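You operate a simulated robot arm through the tools that you are given. There is no shell and no other tool.

You run a simulated two-armed robot. Do the job below in one go: nothing can be reset, and whatever is moved stays where it is left.

TASK
Connect the engine stand's black clip and crank the cut-away engine 4 turns on its starter.
Fine: clip on the minus post, then battery switch on; free the lock lever and zero the count before cranking, one press of the zero button; battery switch off at the end.

Only the result counts: the job must be done as asked and must still hold three seconds after the hand-in. Knocking over, shifting, dropping, spilling or breaking anything else fails it.

THE ROBOT
Two 7-joint arms with fingered hands on one trunk that stands fixed in place. Base frame: the origin is at the foot of the trunk, x ahead of it, y to its left, z up. Units: mm, degrees, N and s.
The left shoulder is at [20, 269, 1172], the right one opposite. Each reaches about 1298 mm from its shoulder. Payload 5 kg a hand.
The TCP of each hand is the grasp point between the finger pads, 42 mm short of the fingertips. In the tool frame z runs along the fingers and y along their closing line. The gripper opens to 208 mm; its body begins 119 mm behind the TCP. The gripper is a hand of 4 fingers: y runs from the thumb to the fingers, the wrist lies at [0, 0, -317] in the tool frame, and closing takes about 1.5 s.
Orientation is that of the tool frame in the base frame, as a unit quaternion [x, y, z, w]. With the fingers straight down and closing along the base's y, the tool's x points along the base's -x, its y along +y and its z along -z.

THE INTERFACE
- The arms move only by the tool step_arm. It takes "left_plan", "right_plan" or both (then of equal length, played together; a hand with none holds still); each is a list that holds one entry, the list of rows, each a list of 7 numbers: the turn, a rotation vector about the tool's x, y, z in degrees, then the shift along the tool's x, y, z in mm, then the closure in counts, from 0 (fully open) to 255 (shut). In form: [[[ax, ay, az, tx, ty, tz, grip], ...]]. A call has 1 to 20 rows; each row shifts and turns the commanded pose from where the row before left it, along the tool's axes as they then stand. Rows are played at 5 a second. More than 50 mm and 8.6 degrees between two rows, or a gripper value outside its range, and nothing of the call is played. Where a pose cannot be reached the arm comes as near as it can. A force on the tool above 60 N (or 10 N above the force at the start of the call, whichever is more), or a blocked arm, ends the call early, and 0.2 s more pass. Each finger travels about 153 mm/s and halts on what it meets, pressing with about 23 N; the grip force reading is that of the motor and also rises with nothing between the fingers. The clock runs only during rows and for 0.2 s after the last one: add rows that do not move to give the fingers time. The reply holds the time, the measured pose of the TCP, the force on the tool along the base axes, the opening and the grip force, in the units named above and with some noise, with the torque about the TCP (base axes, N m) and any sound that the robot's microphone picked up.
- Cameras (640 x 400 px; columns grow to the right, rows downward): "scene" is now at [155.4, 19.2, 1471.9]; the picture's right is [0.17, -0.99, 0.00], its down [-0.34, -0.06, -0.94] and it looks along [0.92, 0.16, -0.35] (base axes); focal length 219 px, centre (320, 200). "left" rides on the left gripper at [-93, 1, -146] in its tool frame; the picture's right is [-0.01, -1.00, 0.00], its down [0.84, -0.01, -0.54] and it looks along [0.54, -0.01, 0.84] (tool axes); focal length 280 px, centre (320, 200). "right" rides on the right gripper at [93, 1, -146] in its tool frame; the picture's right is [-0.02, 1.00, 0.00], its down [-0.84, -0.01, -0.54] and it looks along [-0.54, -0.01, 0.84] (tool axes); focal length 280 px, centre (320, 200). There is no depth. A picture from a camera that has moved, and an enlarged one, comes with that camera's place and axes in the base frame and with its lens. The place of the scene camera against the robot may be out by one fixed shift of up to 18 mm in any direction.
- camera(camera): a new picture of that camera. It takes no simulated time.
- slide_trunk(by): moves the trunk up (or, below 0, down) by that many mm; the arms and the scene camera ride with it, the base frame stays. It gives what a move gives, with no picture.
- set_grasp(shape, hand): the hand has 4 fingers and takes this shape, open, in about a second: jaw (thumb against the fingers, like two jaws); tri (thumb and two fingers); tip (a fingertip pinch); poke (one finger out to press); point (the index stretched); flat (the hand flat); cup (the hand cupped); fist (a fist). The gripper value then closes the fingers along that shape, each until it touches; the sizes above hold for jaw. It gives what a move gives, with no picture.
- turn_head(pan, tilt): turns the head with the scene camera to pan (to the left, within 80 degrees either way) and tilt (down, from -29 to 69), counted from straight ahead of the robot (the tilt from the chest, where the trunk bows). It gives what a move gives.
- zoom(camera, box): a new picture of the part [left, top, right, bottom] of that camera's present view, enlarged. It takes no simulated time.
- close_job(): hands the job in; it is judged then, once.

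Places have to be worked out from the pictures, the camera data and where the tool is seen. Open the grippers and draw the arms clear of the work before you hand the job in, unless the task says otherwise.

The tools are called as name(argument=value, ...) on one line, values as JSON. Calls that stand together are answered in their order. step_arm: Moves the arms, as the interface text tells. Its arguments: {"type":"object","properties":{"left_plan":{"type":"array","items":{"type":"array","items":{"type":"array","items":{"type":"number"}}}},"right_plan":{"type":"array","items":{"type":"array","items":{"type":"array","items":{"type":"number"}}}}},"required":[]} The other tools are called the same way: slide_trunk (by) moves the trunk up or down; set_grasp (shape, hand) gives the hand a shape; turn_head (pan, tilt) turns the head that bears the scene camera; camera (camera) takes a picture; zoom (camera, box) takes an enlarged picture of a part of a camera's view; close_job () hands the job in.

At the start:

```text
time_s: 0.0
left_position: [621.2, 405.1, 1379.4]
left_tcp_rot: [-0.088, 0.996, 0.001, 0.0]
left_wrist_force: [0.2, 0.5, 0.0]
left_moment: [0.0, 0.01, -0.02]
left_finger_gap: 207.8
left_grip_force: 0.1
left_shape: jaw
right_position: [548.1, -158.9, 1429.3]
right_tcp_rot: [-0.087, 0.996, 0.002, 0.0]
right_wrist_force: [1.3, -0.1, 0.1]
right_moment: [0.01, 0.04, -0.02]
right_finger_gap: 207.9
right_grip_force: 0.1
right_shape: jaw
trunk travel left (down, up): [-550.0, 71.0]
head pan, tilt (commanded): [9.7, 20.4]
```

scene: 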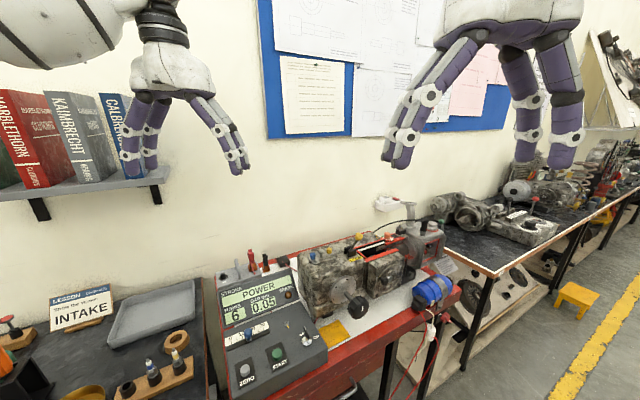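
right: 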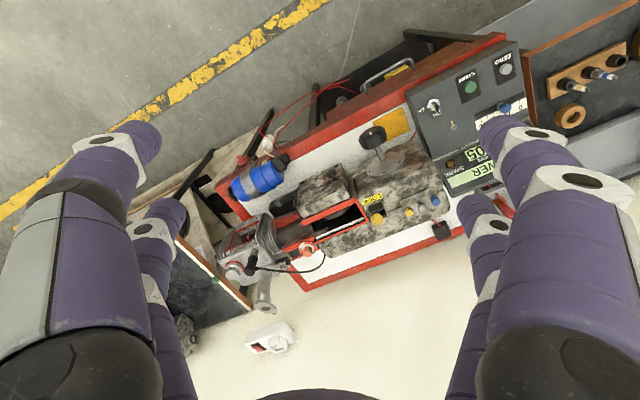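
left: 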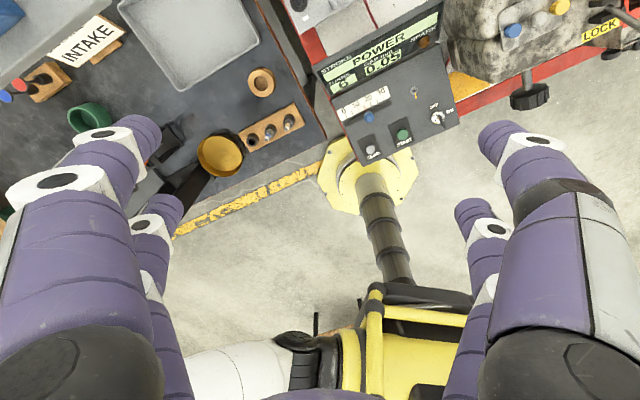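

The pictures show the engine stand with control panel, the engine, a blue item with red leads and clips. I'll zoom into the scene to identify the parts.

zoom(camera="scene", box=[200, 230, 360, 400])

zoom(camera="scene", box=[320, 190, 480, 340])

zoom(camera="right", box=[200, 20, 540, 350])

zoom(camera="left", box=[280, 0, 640, 200])

```text
2.35 times, centred on (280, 315) of scene
camera zoom: at [155.4, 19.2, 1471.9], right [0.17, -0.99, 0.0], down [-0.34, -0.06, -0.94], along [0.92, 0.16, -0.35], focal length 515 px, centre (414, -71)
```

zoom: 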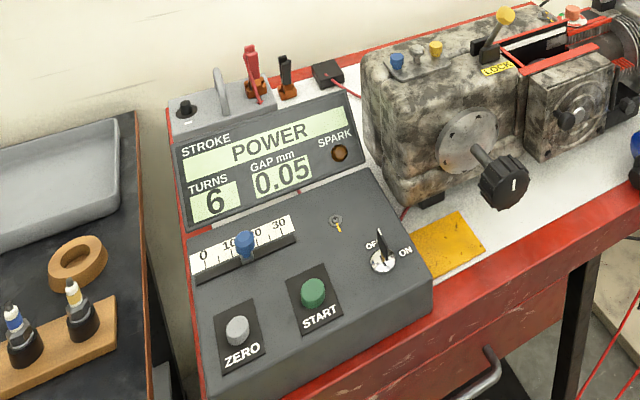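

```text
2.67 times, centred on (400, 265) of scene
camera zoom: at [155.4, 19.2, 1471.9], right [0.17, -0.99, 0.0], down [-0.34, -0.06, -0.94], along [0.92, 0.16, -0.35], focal length 583 px, centre (107, 27)
```

zoom: 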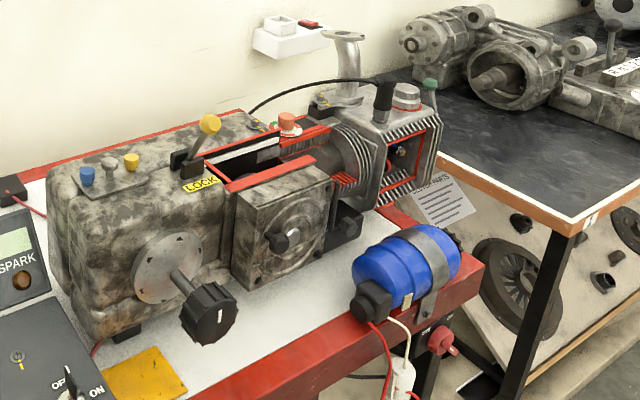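

```text
1.21 times, centred on (370, 185) of right
camera zoom: at [455.4, -173.4, 1575.3], right [-0.16, 0.99, 0.0], down [0.83, 0.13, 0.54], along [0.53, 0.09, -0.84], focal length 340 px, centre (259, 218)
```

zoom: 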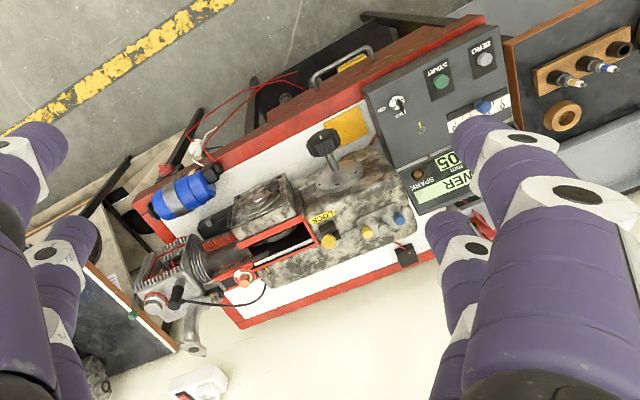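

```text
1.78 times, centred on (460, 100) of left
camera zoom: at [714.3, 422.9, 1524.6], right [0.19, -0.98, 0.0], down [-0.83, -0.16, 0.54], along [-0.53, -0.1, -0.84], focal length 498 px, centre (71, 378)
```

zoom: 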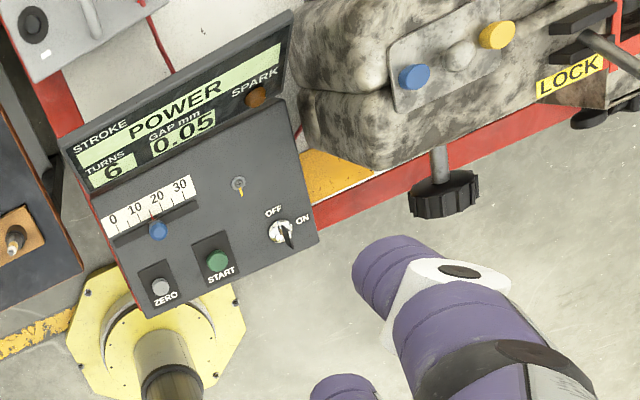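

I'll look at finer details: the battery with clips, the switch, and the lock lever.

zoom(camera="scene", box=[205, 240, 301, 300])

zoom(camera="scene", box=[220, 290, 332, 390])

zoom(camera="scene", box=[330, 210, 426, 270])

zoom(camera="left", box=[270, 0, 400, 80])

zoom(camera="right", box=[400, 130, 540, 270])

```text
6.67 times, centred on (253, 270) of scene
camera zoom: at [155.4, 19.2, 1471.9], right [0.17, -0.99, 0.0], down [-0.34, -0.06, -0.94], along [0.92, 0.16, -0.35], focal length 1458 px, centre (767, -267)
```

zoom: 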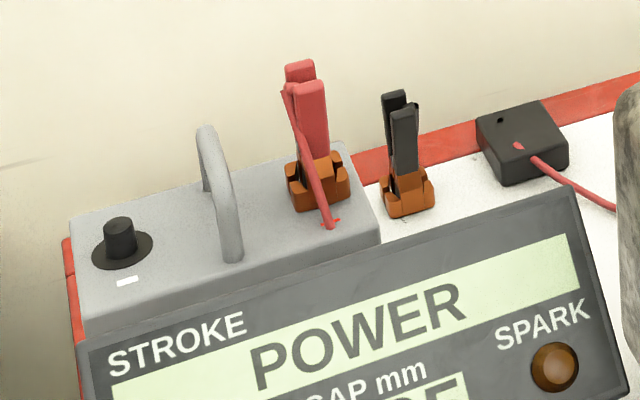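

```text
4.00 times, centred on (276, 340) of scene
camera zoom: at [155.4, 19.2, 1471.9], right [0.17, -0.99, 0.0], down [-0.34, -0.06, -0.94], along [0.92, 0.16, -0.35], focal length 875 px, centre (496, -360)
```

zoom: 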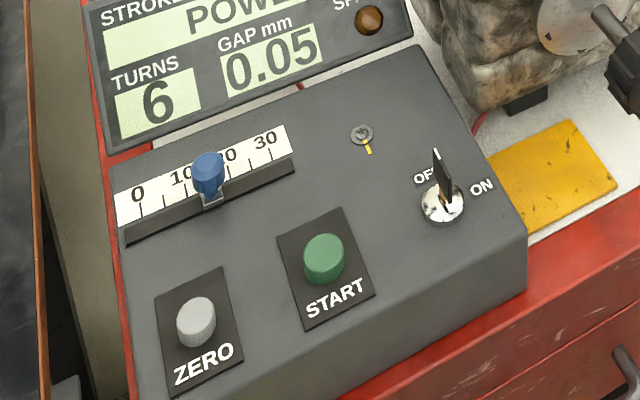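

```text
6.67 times, centred on (378, 240) of scene
camera zoom: at [155.4, 19.2, 1471.9], right [0.17, -0.99, 0.0], down [-0.34, -0.06, -0.94], along [0.92, 0.16, -0.35], focal length 1458 px, centre (-67, -67)
```

zoom: 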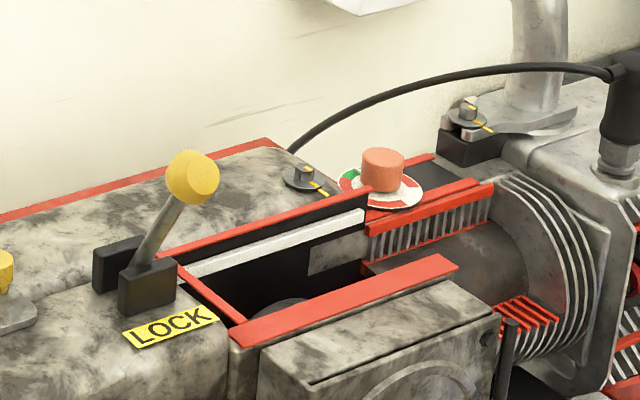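

```text
4.92 times, centred on (335, 40) of left
camera zoom: at [714.3, 422.9, 1524.6], right [0.19, -0.98, 0.0], down [-0.83, -0.16, 0.54], along [-0.53, -0.1, -0.84], focal length 1380 px, centre (246, 988)
```

zoom: 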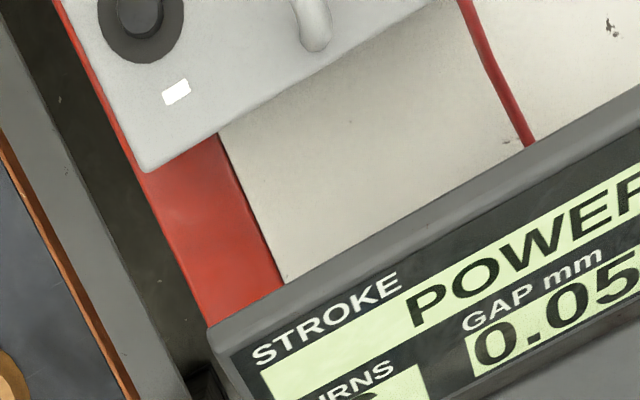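

```text
2.86 times, centred on (470, 200) of right
camera zoom: at [455.4, -173.4, 1575.3], right [-0.16, 0.99, 0.0], down [0.83, 0.13, 0.54], along [0.53, 0.09, -0.84], focal length 801 px, centre (-109, 200)
```

zoom: 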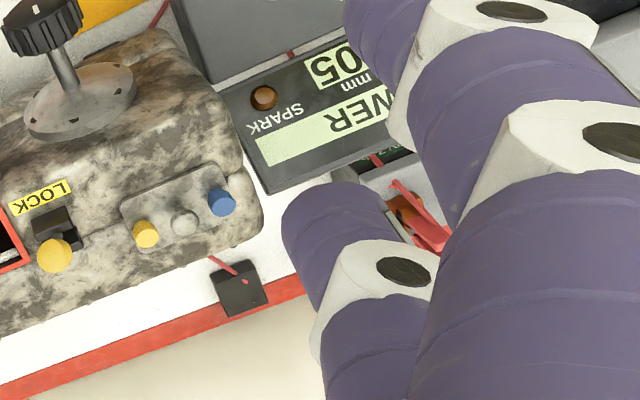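

The black clip stands loose on the white top right of the battery; minus post is the battery's left post. I'll shift the right hand left for an unobstructed view of battery and clip, and turn the head toward the panel.

step_arm(right_plan=[[[0, 0, 0, 0, 40, 0, 0], [0, 0, 0, 0, 40, 0, 0], [0, 0, 0, 0, 40, 0, 0], [0, 0, 0, 0, 40, 0, 0], [0, 0, 0, 0, 0, 0, 0]]])

turn_head(pan=20, tilt=36)

camera(camera="scene")

camera(camera="right")

```text
time_s: 1.2
left_position: [623.4, 403.1, 1379.2]
left_tcp_rot: [-0.087, 0.996, 0.001, -0.001]
left_wrist_force: [0.1, -2.9, -0.4]
left_moment: [0.22, 0.02, 0.02]
left_finger_gap: 208.0
left_grip_force: 0.0
left_shape: jaw
right_position: [522.2, -2.3, 1432.4]
right_tcp_rot: [-0.085, 0.996, 0.001, 0.0]
right_wrist_force: [0.5, -1.0, -0.4]
right_moment: [0.17, 0.07, 0.01]
right_finger_gap: 207.7
right_grip_force: 0.1
right_shape: jaw
trunk travel left (down, up): [-550.0, 71.0]
head pan, tilt (commanded): [9.7, 20.4]
```

```text
time_s: 2.0
left_position: [622.8, 405.3, 1380.6]
left_tcp_rot: [-0.087, 0.996, 0.0, 0.0]
left_wrist_force: [-0.1, -0.1, -0.3]
left_moment: [0.02, -0.01, 0.01]
left_finger_gap: 208.0
left_grip_force: 0.0
left_shape: jaw
right_position: [520.8, -0.3, 1433.5]
right_tcp_rot: [-0.088, 0.996, 0.001, 0.0]
right_wrist_force: [0.3, 0.7, 0.3]
right_moment: [0.03, 0.02, 0.03]
right_finger_gap: 207.8
right_grip_force: 0.1
right_shape: jaw
trunk travel left (down, up): [-550.0, 71.0]
head pan, tilt (commanded): [20.0, 36.0]
```

```text
taken
camera scene: at [145.8, 33.3, 1447.2], right [0.34, -0.94, 0.0], down [-0.55, -0.2, -0.81], along [0.76, 0.28, -0.59], focal length 219 px, centre (320, 200)
```

scene: 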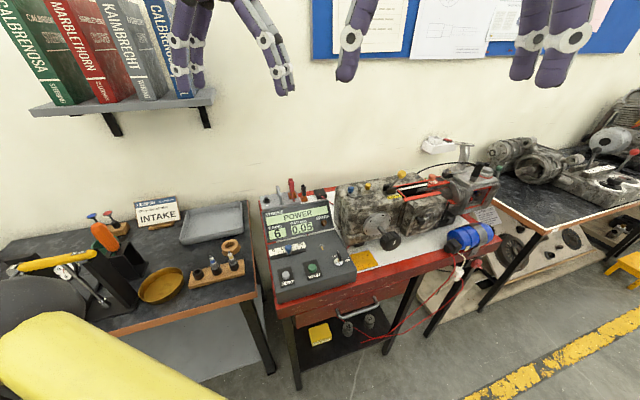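

```text
taken
camera right: at [427.3, -15.0, 1577.6], right [-0.16, 0.99, 0.0], down [0.83, 0.13, 0.54], along [0.53, 0.09, -0.84], focal length 280 px, centre (320, 200)
```

right: 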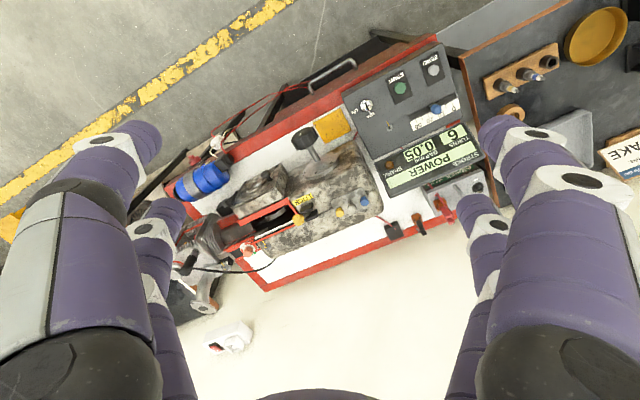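

The right camera now sees the whole stand including both clips. I'll zoom for measurement.

zoom(camera="right", box=[370, 140, 498, 240])

zoom(camera="right", box=[340, 40, 484, 170])

zoom(camera="right", box=[240, 110, 400, 260])

zoom(camera="scene", box=[250, 170, 346, 230])

zoom(camera="scene", box=[260, 220, 372, 300])

zoom(camera="scene", box=[330, 160, 442, 260])

```text
4.00 times, centred on (434, 190) of right
camera zoom: at [427.3, -15.0, 1577.6], right [-0.16, 0.99, 0.0], down [0.83, 0.13, 0.54], along [0.53, 0.09, -0.84], focal length 1122 px, centre (-136, 240)
```

zoom: 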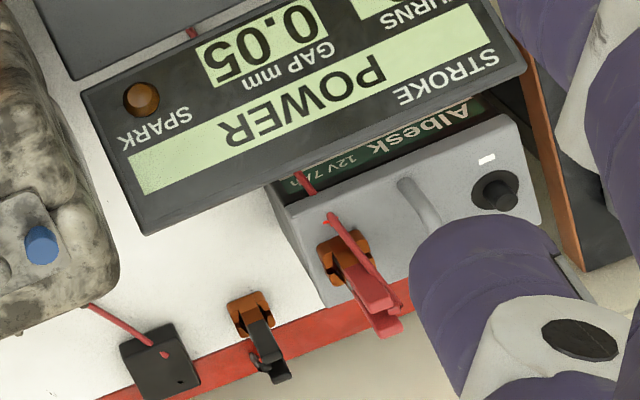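

```text
3.08 times, centred on (412, 105) of right
camera zoom: at [427.3, -15.0, 1577.6], right [-0.16, 0.99, 0.0], down [0.83, 0.13, 0.54], along [0.53, 0.09, -0.84], focal length 863 px, centre (37, 492)
```

zoom: 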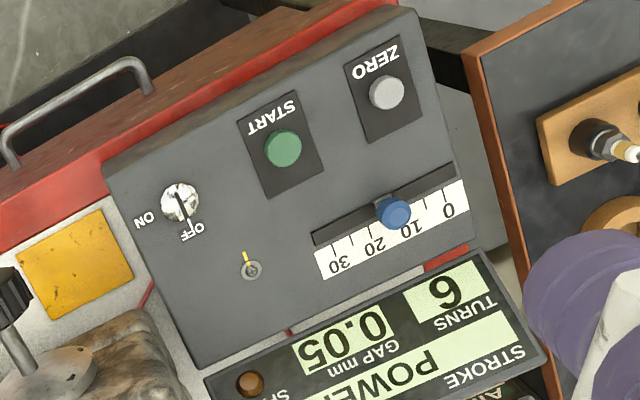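

```text
2.67 times, centred on (320, 185) of right
camera zoom: at [427.3, -15.0, 1577.6], right [-0.16, 0.99, 0.0], down [0.83, 0.13, 0.54], along [0.53, 0.09, -0.84], focal length 748 px, centre (320, 240)
```

zoom: 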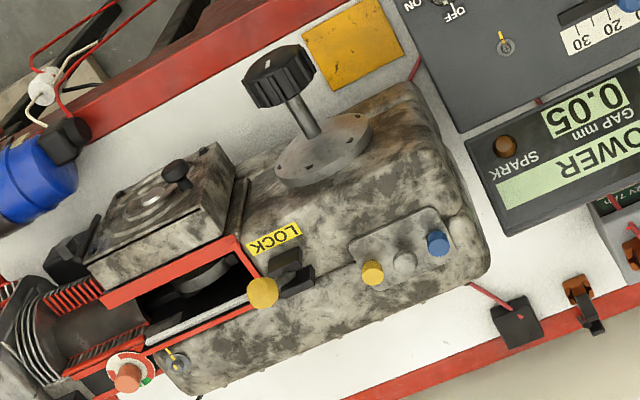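

```text
6.67 times, centred on (298, 200) of scene
camera zoom: at [145.8, 33.3, 1447.2], right [0.34, -0.94, 0.0], down [-0.55, -0.2, -0.81], along [0.76, 0.28, -0.59], focal length 1458 px, centre (467, 200)
```

zoom: 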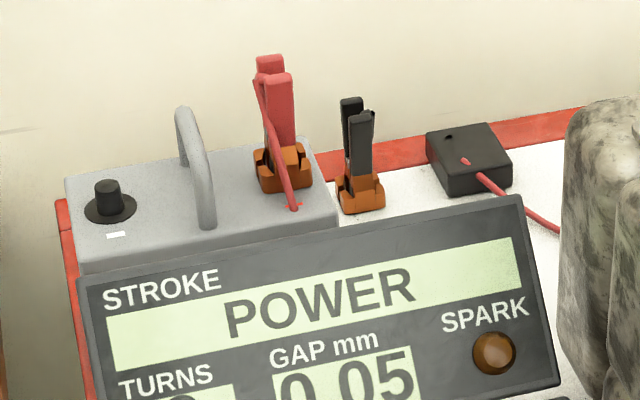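

```text
5.00 times, centred on (316, 260) of scene
camera zoom: at [145.8, 33.3, 1447.2], right [0.34, -0.94, 0.0], down [-0.55, -0.2, -0.81], along [0.76, 0.28, -0.59], focal length 1094 px, centre (340, -100)
```

zoom: 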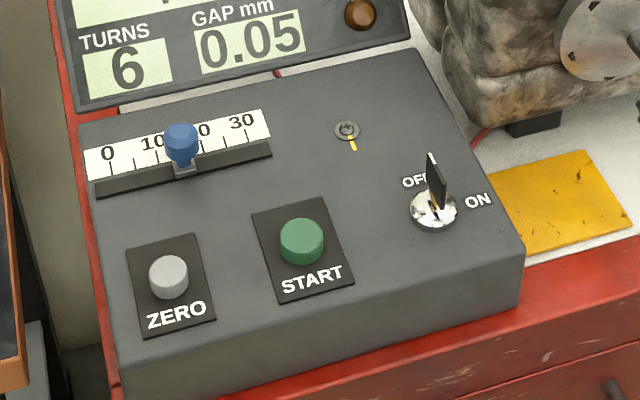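

```text
4.00 times, centred on (386, 210) of scene
camera zoom: at [145.8, 33.3, 1447.2], right [0.34, -0.94, 0.0], down [-0.55, -0.2, -0.81], along [0.76, 0.28, -0.59], focal length 875 px, centre (56, 160)
```

zoom: 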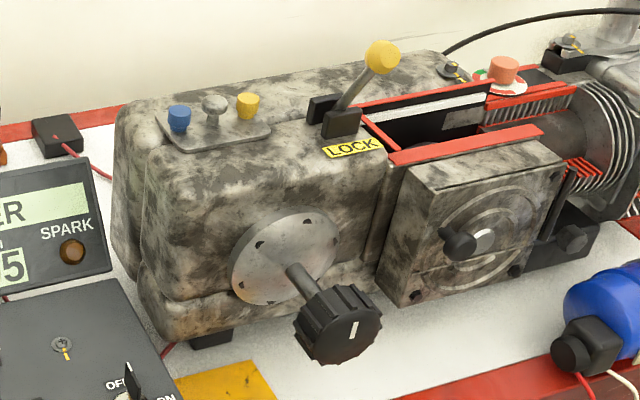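

I'll zoom tighter on the switch and the lock lever from both cameras.

zoom(camera="right", box=[352, 92, 384, 112])

zoom(camera="scene", box=[325, 245, 357, 265])

zoom(camera="left", box=[420, 105, 468, 135])

zoom(camera="right", box=[280, 180, 344, 220])

zoom(camera="scene", box=[396, 165, 444, 195])

zoom(camera="scene", box=[284, 176, 324, 206])

```text
16.00 times, centred on (368, 102) of right
camera zoom: at [427.3, -15.0, 1577.6], right [-0.16, 0.99, 0.0], down [0.83, 0.13, 0.54], along [0.53, 0.09, -0.84], focal length 4486 px, centre (-448, 1768)
```

zoom: 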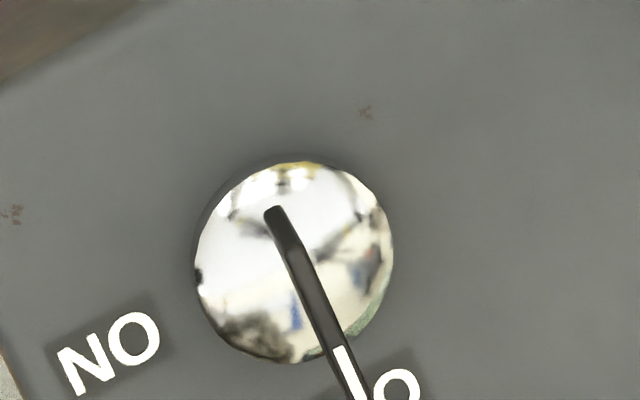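

```text
16.00 times, centred on (341, 255) of scene
camera zoom: at [145.8, 33.3, 1447.2], right [0.34, -0.94, 0.0], down [-0.55, -0.2, -0.81], along [0.76, 0.28, -0.59], focal length 3500 px, centre (-16, -680)
```

zoom: 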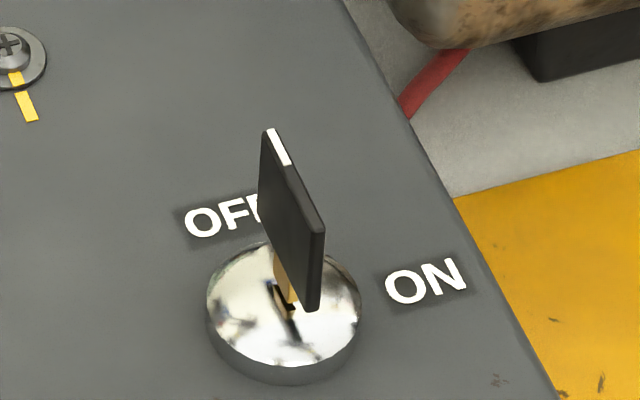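

```text
13.33 times, centred on (444, 120) of left
camera zoom: at [714.2, 422.8, 1524.7], right [0.19, -0.98, 0.0], down [-0.83, -0.16, 0.54], along [-0.53, -0.1, -0.84], focal length 3738 px, centre (-1333, 1267)
```

zoom: 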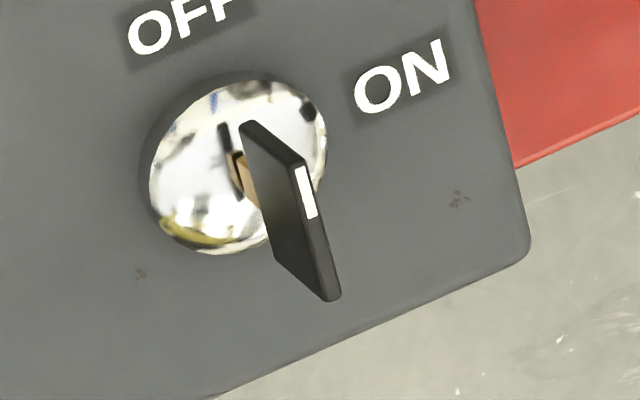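

```text
10.00 times, centred on (312, 200) of right
camera zoom: at [427.3, -15.0, 1577.6], right [-0.16, 0.99, 0.0], down [0.83, 0.13, 0.54], along [0.53, 0.09, -0.84], focal length 2804 px, centre (400, 200)
```

zoom: 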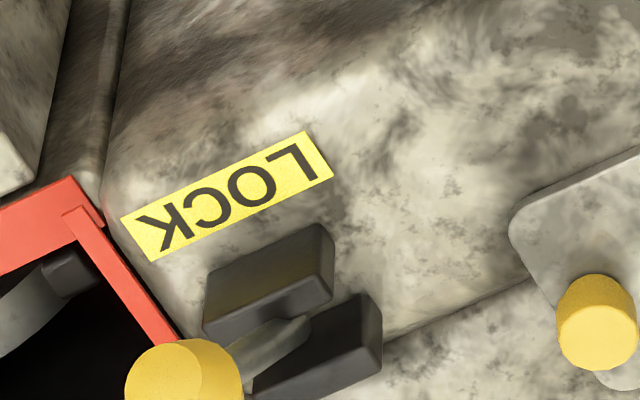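

```text
13.33 times, centred on (420, 180) of scene
camera zoom: at [145.8, 33.3, 1447.2], right [0.34, -0.94, 0.0], down [-0.55, -0.2, -0.81], along [0.76, 0.28, -0.59], focal length 2917 px, centre (-1013, 467)
```

zoom: 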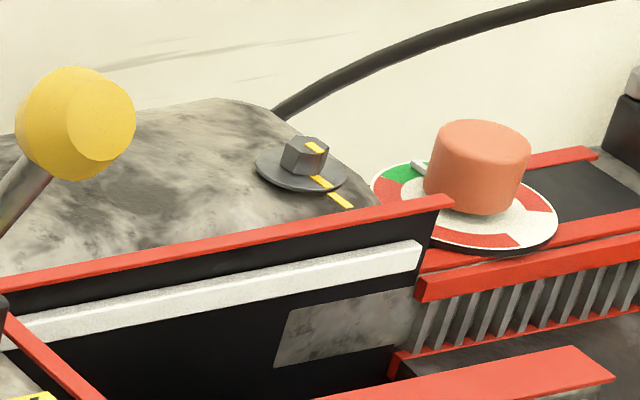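

```text
13.33 times, centred on (304, 191) of scene
camera zoom: at [145.8, 33.3, 1447.2], right [0.34, -0.94, 0.0], down [-0.55, -0.2, -0.81], along [0.76, 0.28, -0.59], focal length 2917 px, centre (533, 320)
```

zoom: 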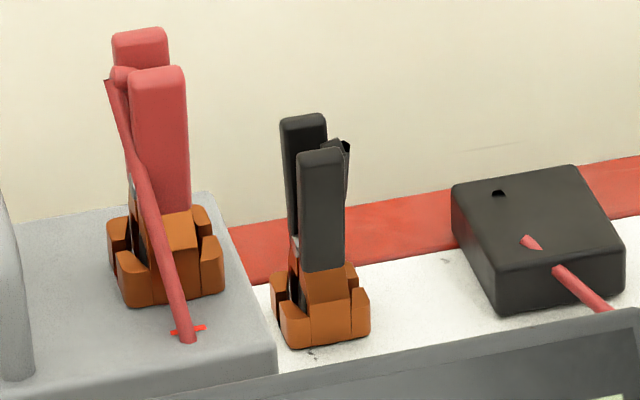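

The switch is a key switch currently on OFF. I'll zoom closer at the clip, battery post and display for measuring.

zoom(camera="right", box=[420, 205, 460, 240])

zoom(camera="right", box=[440, 170, 504, 210])

zoom(camera="scene", box=[256, 185, 296, 210])

camera(camera="left")

```text
11.43 times, centred on (440, 222) of right
camera zoom: at [427.3, -15.0, 1577.6], right [-0.16, 0.99, 0.0], down [0.83, 0.13, 0.54], along [0.53, 0.09, -0.84], focal length 3204 px, centre (-1051, -57)
```

zoom: 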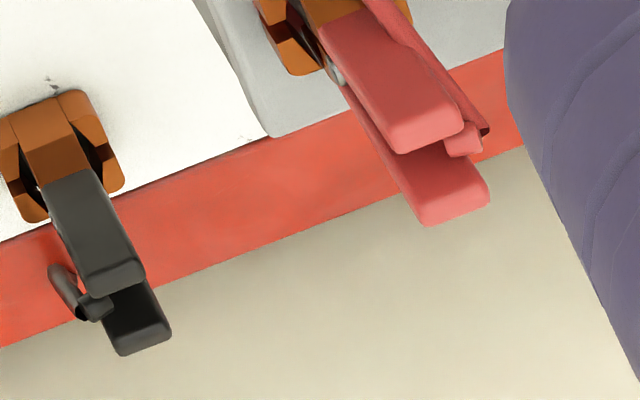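

```text
10.00 times, centred on (472, 190) of right
camera zoom: at [427.3, -15.0, 1577.6], right [-0.16, 0.99, 0.0], down [0.83, 0.13, 0.54], along [0.53, 0.09, -0.84], focal length 2804 px, centre (-1200, 300)
```

zoom: 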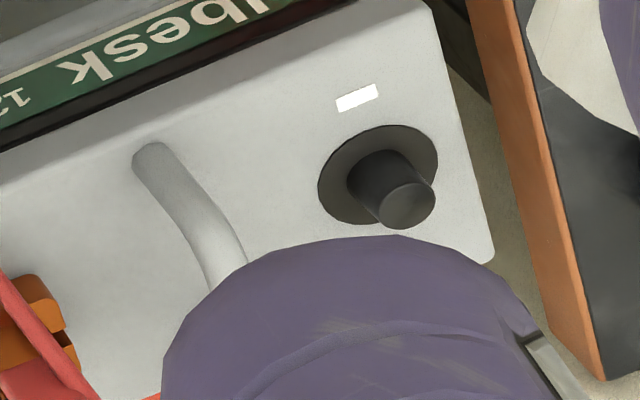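

```text
16.00 times, centred on (276, 198) of scene
camera zoom: at [145.8, 33.3, 1447.2], right [0.34, -0.94, 0.0], down [-0.55, -0.2, -0.81], along [0.76, 0.28, -0.59], focal length 3500 px, centre (1024, 240)
```

zoom: 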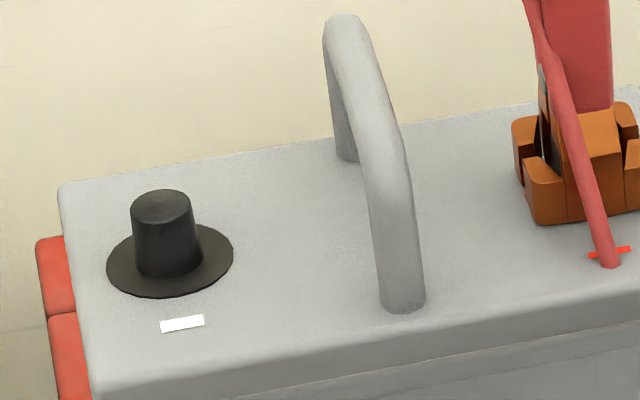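

```text
taken
camera left: at [714.2, 422.8, 1524.7], right [0.19, -0.98, 0.0], down [-0.83, -0.16, 0.54], along [-0.53, -0.1, -0.84], focal length 280 px, centre (320, 200)
```

left: 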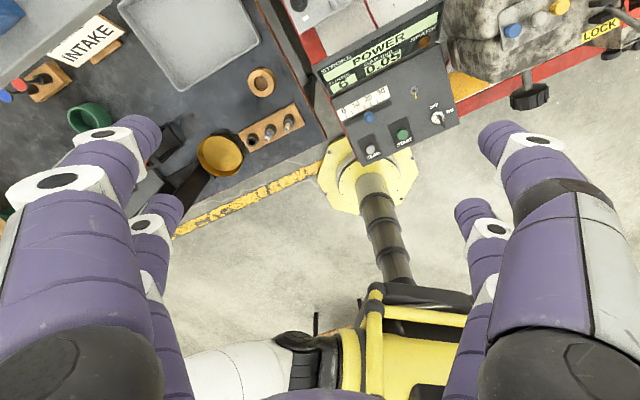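

Key geometry worked out: clip about [905, 377] at bench height ~825, minus post about [733, 460, 929], START ~[530, 191, 889], lever knob ~[770, 0, 1118]. I'll check what the "tip" pinch shape looks like on the left hand before choosing a grasp.

set_grasp(hand="left", shape="tip")

turn_head(pan=36, tilt=15)

zoom(camera="scene", box=[220, 50, 420, 250])

camera(camera="left")

```text
time_s: 2.9
left_position: [622.0, 406.5, 1378.9]
left_tcp_rot: [-0.086, 0.996, 0.0, 0.0]
left_wrist_force: [0.0, -0.3, -0.4]
left_moment: [0.01, 0.0, 0.02]
left_finger_gap: 207.9
left_grip_force: 0.0
left_shape: tip
right_position: [521.4, 0.5, 1431.6]
right_tcp_rot: [-0.087, 0.996, 0.001, -0.001]
right_wrist_force: [0.5, 0.2, -0.9]
right_moment: [0.01, 0.0, 0.04]
right_finger_gap: 208.0
right_grip_force: 0.0
right_shape: jaw
trunk travel left (down, up): [-550.0, 71.0]
head pan, tilt (commanded): [20.0, 36.0]
```

```text
time_s: 3.7
left_position: [620.9, 405.2, 1378.3]
left_tcp_rot: [-0.087, 0.996, 0.0, -0.001]
left_wrist_force: [0.6, 0.2, -0.6]
left_moment: [0.0, 0.0, 0.04]
left_finger_gap: 207.5
left_grip_force: 0.1
left_shape: tip
right_position: [519.9, 0.6, 1433.4]
right_tcp_rot: [-0.088, 0.996, 0.001, -0.001]
right_wrist_force: [0.8, 0.7, -0.4]
right_moment: [0.02, 0.02, -0.02]
right_finger_gap: 207.8
right_grip_force: 0.1
right_shape: jaw
trunk travel left (down, up): [-550.0, 71.0]
head pan, tilt (commanded): [36.0, 15.0]
```

```text
2.00 times, centred on (320, 150) of scene
camera zoom: at [139.2, 58.5, 1480.6], right [0.59, -0.81, 0.0], down [-0.21, -0.15, -0.97], along [0.78, 0.57, -0.26], focal length 438 px, centre (320, 300)
```

zoom: 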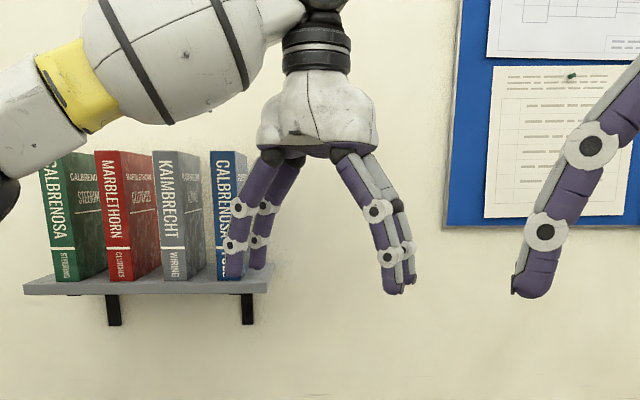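

```text
taken
camera left: at [714.4, 422.9, 1524.6], right [0.19, -0.98, 0.0], down [-0.83, -0.16, 0.54], along [-0.53, -0.1, -0.84], focal length 280 px, centre (320, 200)
```

left: 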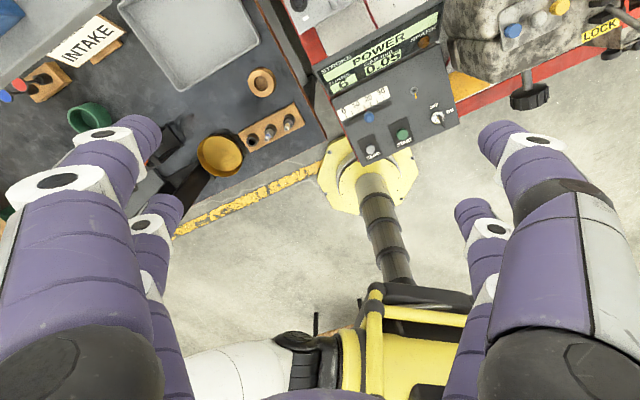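

The tip shape looks like jaw while open; I'll close it in the air to see how the fingers meet.

step_arm(left_plan=[[[0, 0, 0, 0, 0, 0, 255], [0, 0, 0, 0, 0, 0, 255], [0, 0, 0, 0, 0, 0, 255], [0, 0, 0, 0, 0, 0, 255], [0, 0, 0, 0, 0, 0, 255], [0, 0, 0, 0, 0, 0, 255], [0, 0, 0, 0, 0, 0, 255], [0, 0, 0, 0, 0, 0, 255]]])

zoom(camera="scene", box=[220, 50, 420, 250])

camera(camera="left")

```text
time_s: 5.5
left_position: [622.3, 405.9, 1378.3]
left_tcp_rot: [-0.087, 0.996, 0.0, 0.001]
left_wrist_force: [0.2, -0.7, -0.5]
left_moment: [0.0, 0.04, 0.03]
left_finger_gap: 0.0
left_grip_force: 23.2
left_shape: tip
right_position: [520.4, 0.3, 1433.4]
right_tcp_rot: [-0.088, 0.996, 0.001, -0.001]
right_wrist_force: [-0.7, -0.1, -0.3]
right_moment: [0.0, 0.04, 0.03]
right_finger_gap: 208.0
right_grip_force: 0.0
right_shape: jaw
trunk travel left (down, up): [-550.0, 71.0]
head pan, tilt (commanded): [36.0, 15.0]
```

```text
2.00 times, centred on (320, 150) of scene
camera zoom: at [139.2, 58.5, 1480.7], right [0.59, -0.81, 0.0], down [-0.21, -0.15, -0.97], along [0.78, 0.57, -0.26], focal length 438 px, centre (320, 300)
```

zoom: 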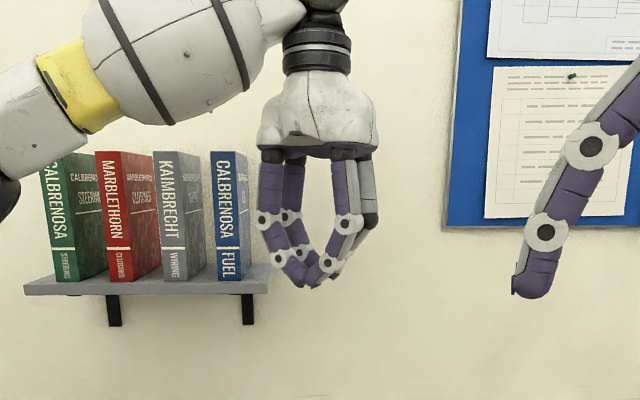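

```text
taken
camera left: at [714.4, 422.9, 1524.6], right [0.19, -0.98, 0.0], down [-0.83, -0.16, 0.54], along [-0.53, -0.1, -0.84], focal length 280 px, centre (320, 200)
```

left: 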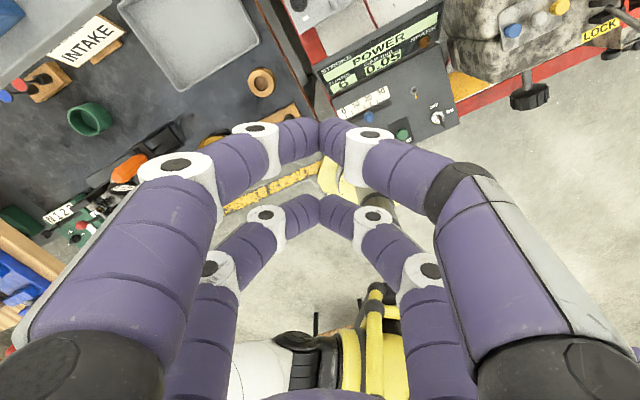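

In tip shape two finger pairs meet at the tips about ±30 mm apart in tool x. I'll check how "tri" and "poke" close before choosing.

set_grasp(hand="left", shape="tri")

step_arm(left_plan=[[[0, 0, 0, 0, 0, 0, 255], [0, 0, 0, 0, 0, 0, 255], [0, 0, 0, 0, 0, 0, 255], [0, 0, 0, 0, 0, 0, 255], [0, 0, 0, 0, 0, 0, 255], [0, 0, 0, 0, 0, 0, 255], [0, 0, 0, 0, 0, 0, 255], [0, 0, 0, 0, 0, 0, 255]]])

camera(camera="left")

set_grasp(hand="left", shape="poke")

camera(camera="left")

zoom(camera="scene", box=[220, 50, 420, 250])

```text
time_s: 6.4
left_position: [621.9, 404.6, 1378.6]
left_tcp_rot: [-0.087, 0.996, 0.0, 0.0]
left_wrist_force: [0.8, 0.3, 0.1]
left_moment: [0.01, 0.01, 0.01]
left_finger_gap: 207.7
left_grip_force: 0.2
left_shape: tri
right_position: [520.6, 0.5, 1433.7]
right_tcp_rot: [-0.087, 0.996, 0.001, 0.0]
right_wrist_force: [-0.4, -0.2, -0.3]
right_moment: [0.05, -0.03, -0.01]
right_finger_gap: 208.1
right_grip_force: 0.1
right_shape: jaw
trunk travel left (down, up): [-550.0, 71.0]
head pan, tilt (commanded): [36.0, 15.0]
```

```text
time_s: 8.2
left_position: [621.3, 405.3, 1379.7]
left_tcp_rot: [-0.087, 0.996, 0.0, 0.0]
left_wrist_force: [0.2, -0.2, -1.2]
left_moment: [-0.02, -0.04, 0.03]
left_finger_gap: 0.0
left_grip_force: 23.6
left_shape: tri
right_position: [520.3, 1.3, 1431.9]
right_tcp_rot: [-0.086, 0.996, 0.0, -0.001]
right_wrist_force: [0.0, -0.1, -0.1]
right_moment: [0.02, 0.0, 0.0]
right_finger_gap: 207.8
right_grip_force: 0.0
right_shape: jaw
trunk travel left (down, up): [-550.0, 71.0]
head pan, tilt (commanded): [36.0, 15.0]
```

```text
taken
camera left: at [714.4, 422.9, 1524.6], right [0.19, -0.98, 0.0], down [-0.83, -0.16, 0.54], along [-0.53, -0.1, -0.84], focal length 280 px, centre (320, 200)
```

left: 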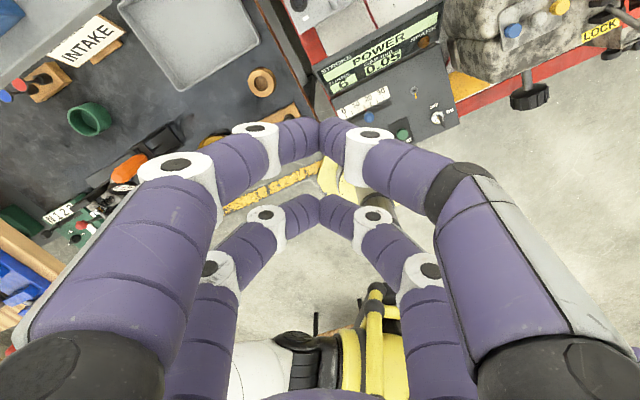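

```text
time_s: 9.1
left_position: [622.1, 406.2, 1379.3]
left_tcp_rot: [-0.088, 0.996, 0.0, -0.001]
left_wrist_force: [0.0, -0.4, -0.5]
left_moment: [0.04, 0.02, -0.01]
left_finger_gap: 0.0
left_grip_force: 0.1
left_shape: poke
right_position: [521.5, -0.1, 1431.8]
right_tcp_rot: [-0.087, 0.996, 0.001, 0.0]
right_wrist_force: [0.7, 0.6, -1.0]
right_moment: [-0.03, -0.01, 0.03]
right_finger_gap: 207.6
right_grip_force: 0.1
right_shape: jaw
trunk travel left (down, up): [-550.0, 71.0]
head pan, tilt (commanded): [36.0, 15.0]
```

```text
taken
camera left: at [714.3, 422.9, 1524.6], right [0.19, -0.98, 0.0], down [-0.83, -0.16, 0.54], along [-0.53, -0.1, -0.84], focal length 280 px, centre (320, 200)
```

left: 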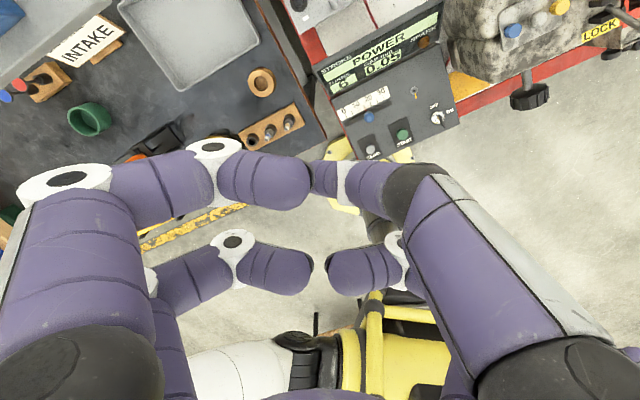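

```text
2.00 times, centred on (320, 150) of scene
camera zoom: at [139.2, 58.5, 1480.7], right [0.59, -0.81, 0.0], down [-0.21, -0.15, -0.97], along [0.78, 0.57, -0.26], focal length 438 px, centre (320, 300)
```

zoom: 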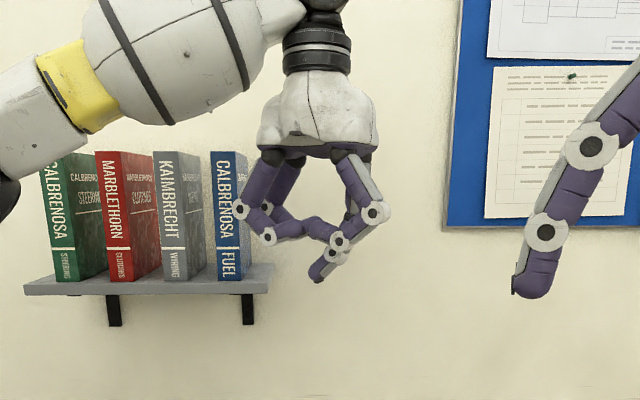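

The poke fingertip sits nearly on the tool axis ~26-30 mm past the TCP, good for pressing. I'll check the jaw closure too.

zoom(camera="left", box=[270, 140, 370, 220])

set_grasp(hand="left", shape="jaw")

step_arm(left_plan=[[[0, 0, 0, 0, 0, 0, 220], [0, 0, 0, 0, 0, 0, 220], [0, 0, 0, 0, 0, 0, 220], [0, 0, 0, 0, 0, 0, 220], [0, 0, 0, 0, 0, 0, 220], [0, 0, 0, 0, 0, 0, 220], [0, 0, 0, 0, 0, 0, 220]]])

camera(camera="left")

zoom(camera="scene", box=[220, 50, 420, 250])

```text
5.00 times, centred on (320, 180) of left
camera zoom: at [714.3, 422.9, 1524.6], right [0.19, -0.98, 0.0], down [-0.83, -0.16, 0.54], along [-0.53, -0.1, -0.84], focal length 1402 px, centre (320, 300)
```

zoom: 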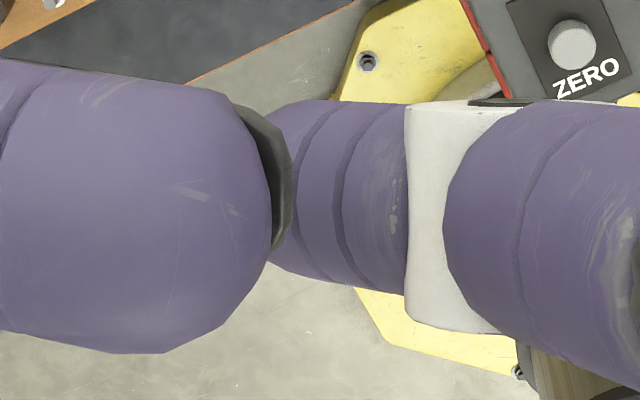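

```text
time_s: 10.0
left_position: [623.0, 405.5, 1379.9]
left_tcp_rot: [-0.087, 0.996, 0.0, 0.0]
left_wrist_force: [0.2, 0.2, 0.3]
left_moment: [0.0, 0.01, 0.03]
left_finger_gap: 207.7
left_grip_force: 0.0
left_shape: jaw
right_position: [520.6, 0.0, 1432.6]
right_tcp_rot: [-0.088, 0.996, 0.001, 0.0]
right_wrist_force: [-0.7, 0.1, 0.2]
right_moment: [0.02, 0.0, -0.02]
right_finger_gap: 207.9
right_grip_force: 0.0
right_shape: jaw
trunk travel left (down, up): [-550.0, 71.0]
head pan, tilt (commanded): [36.0, 15.0]
```

```text
time_s: 11.6
left_position: [621.4, 404.6, 1378.6]
left_tcp_rot: [-0.088, 0.996, 0.0, 0.0]
left_wrist_force: [-1.2, -0.1, -0.6]
left_moment: [-0.02, 0.02, 0.0]
left_finger_gap: 29.2
left_grip_force: 0.2
left_shape: jaw
right_position: [521.0, 0.9, 1432.2]
right_tcp_rot: [-0.087, 0.996, 0.0, -0.001]
right_wrist_force: [-0.4, 0.2, -0.4]
right_moment: [0.01, 0.01, 0.01]
right_finger_gap: 207.9
right_grip_force: 0.0
right_shape: jaw
trunk travel left (down, up): [-550.0, 71.0]
head pan, tilt (commanded): [36.0, 15.0]
```

```text
taken
camera left: at [714.4, 422.9, 1524.6], right [0.19, -0.98, 0.0], down [-0.83, -0.16, 0.54], along [-0.53, -0.1, -0.84], focal length 280 px, centre (320, 200)
```

left: 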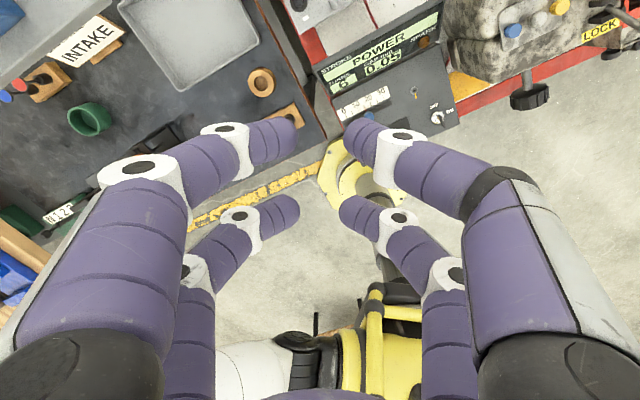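

```text
2.00 times, centred on (320, 150) of scene
camera zoom: at [139.2, 58.5, 1480.7], right [0.59, -0.81, 0.0], down [-0.21, -0.15, -0.97], along [0.78, 0.57, -0.26], focal length 438 px, centre (320, 300)
```

zoom: 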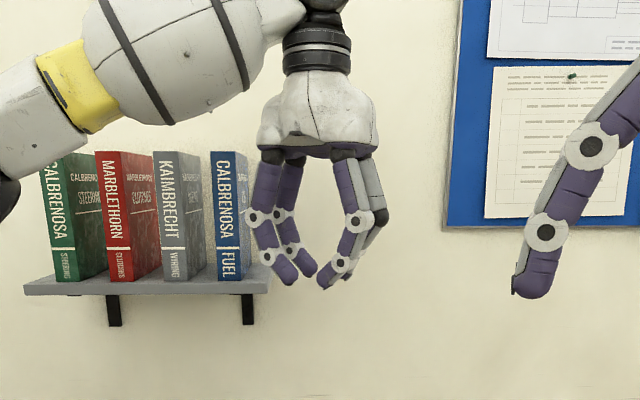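

Jaw shape: two finger pairs at about ±35 mm in tool x, tips ~45 mm past the TCP when closed, so small parts must be pinched with one pair. I'll move the right hand forward for a better look at the clip, bench back edge and wall gap.

step_arm(right_plan=[[[0, 0, 0, -40, 0, 0, 0], [0, 0, 0, -45, 0, 0, 0], [0, 0, 0, -45, 0, 0, 0], [0, 0, 0, -45, 0, 0, 0], [0, 0, 0, -45, 0, 0, 0], [0, 0, 0, -30, 0, 0, 0], [0, 0, 0, 0, 0, 0, 0]]])

camera(camera="right")

zoom(camera="right", box=[360, 80, 488, 180])

```text
time_s: 13.4
left_position: [624.2, 404.2, 1377.4]
left_tcp_rot: [-0.086, 0.996, -0.001, 0.0]
left_wrist_force: [0.7, 0.6, -0.7]
left_moment: [-0.02, 0.13, 0.02]
left_finger_gap: 28.6
left_grip_force: 0.0
left_shape: jaw
right_position: [710.3, 11.0, 1448.4]
right_tcp_rot: [-0.077, 0.997, 0.012, 0.007]
right_wrist_force: [0.9, 1.1, -0.8]
right_moment: [-0.07, 0.12, -0.02]
right_finger_gap: 207.9
right_grip_force: 0.0
right_shape: jaw
right hand out of reach, approached as far as the arm can: row 5, 6
trunk travel left (down, up): [-550.0, 71.0]
head pan, tilt (commanded): [36.0, 15.0]
stopped in row 7 (right hand): the arm was blocked; the commanded pose is now the measured one
```

```text
taken
camera right: at [614.4, -4.3, 1591.8], right [-0.14, 0.99, 0.02], down [0.83, 0.1, 0.55], along [0.54, 0.1, -0.83], focal length 280 px, centre (320, 200)
```

right: 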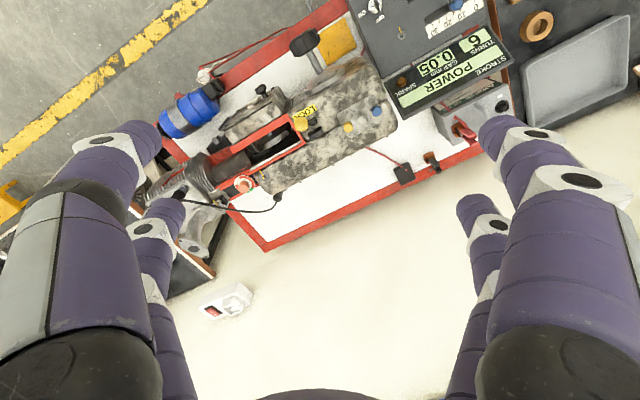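

```text
4.00 times, centred on (424, 130) of right
camera zoom: at [614.4, -4.3, 1591.8], right [-0.14, 0.99, 0.02], down [0.83, 0.1, 0.55], along [0.54, 0.1, -0.83], focal length 1122 px, centre (-96, 480)
```

zoom: 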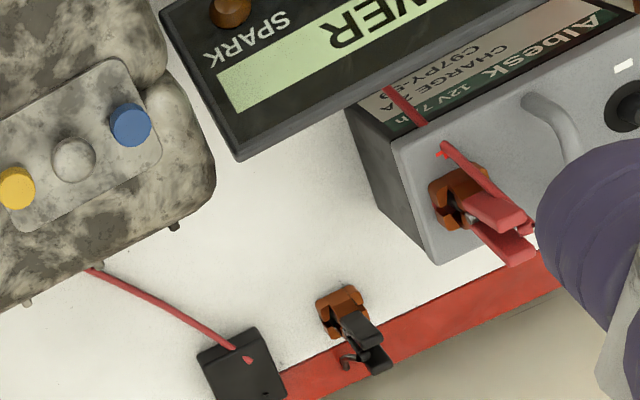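

The clip and battery are visible from a steeper angle. I'll zoom in on the clip and battery handle here, and with the head turned to the work again.

zoom(camera="right", box=[430, 145, 462, 177])

zoom(camera="right", box=[450, 80, 530, 150])

turn_head(pan=22, tilt=36)

zoom(camera="scene", box=[256, 170, 352, 230])

zoom(camera="scene", box=[296, 180, 336, 205])

```text
12.50 times, centred on (446, 161) of right
camera zoom: at [614.4, -4.3, 1591.8], right [-0.14, 0.99, 0.02], down [0.83, 0.1, 0.55], along [0.54, 0.1, -0.83], focal length 3505 px, centre (-1255, 688)
```

zoom: 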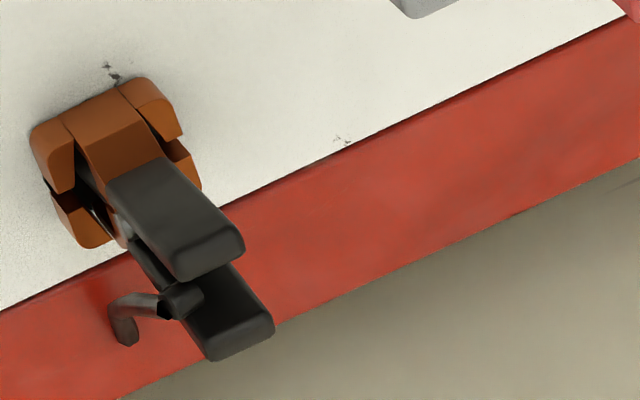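

```text
5.71 times, centred on (490, 115) of right
camera zoom: at [614.4, -4.3, 1591.8], right [-0.14, 0.99, 0.02], down [0.83, 0.1, 0.55], along [0.54, 0.1, -0.83], focal length 1602 px, centre (-651, 686)
```

zoom: 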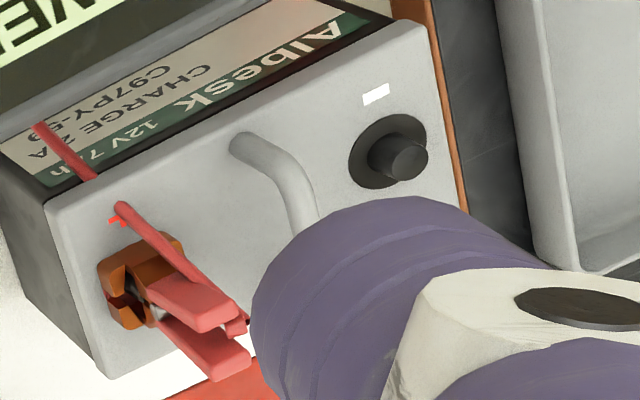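

```text
time_s: 14.3
left_position: [621.6, 403.6, 1378.3]
left_tcp_rot: [-0.086, 0.996, 0.0, 0.0]
left_wrist_force: [0.2, 0.0, -0.6]
left_moment: [0.0, 0.11, 0.0]
left_finger_gap: 28.7
left_grip_force: 0.0
left_shape: jaw
right_position: [709.5, 14.0, 1449.0]
right_tcp_rot: [-0.077, 0.997, 0.013, 0.007]
right_wrist_force: [0.7, 1.1, 0.7]
right_moment: [0.02, 0.04, 0.0]
right_finger_gap: 208.0
right_grip_force: 0.1
right_shape: jaw
trunk travel left (down, up): [-550.0, 71.0]
head pan, tilt (commanded): [22.0, 36.0]
```

```text
6.67 times, centred on (304, 200) of scene
camera zoom: at [145.4, 36.4, 1447.1], right [0.37, -0.93, 0.0], down [-0.55, -0.22, -0.81], along [0.75, 0.3, -0.59], focal length 1458 px, centre (427, 200)
```

zoom: 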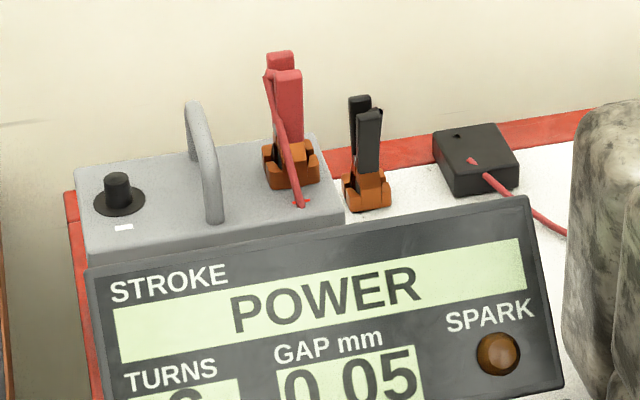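

```text
16.00 times, centred on (316, 192) of scene
camera zoom: at [145.4, 36.4, 1447.1], right [0.37, -0.93, 0.0], down [-0.55, -0.22, -0.81], along [0.75, 0.3, -0.59], focal length 3500 px, centre (384, 320)
```

zoom: 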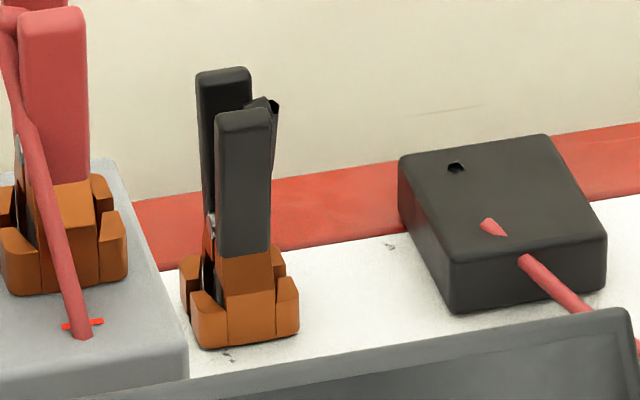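

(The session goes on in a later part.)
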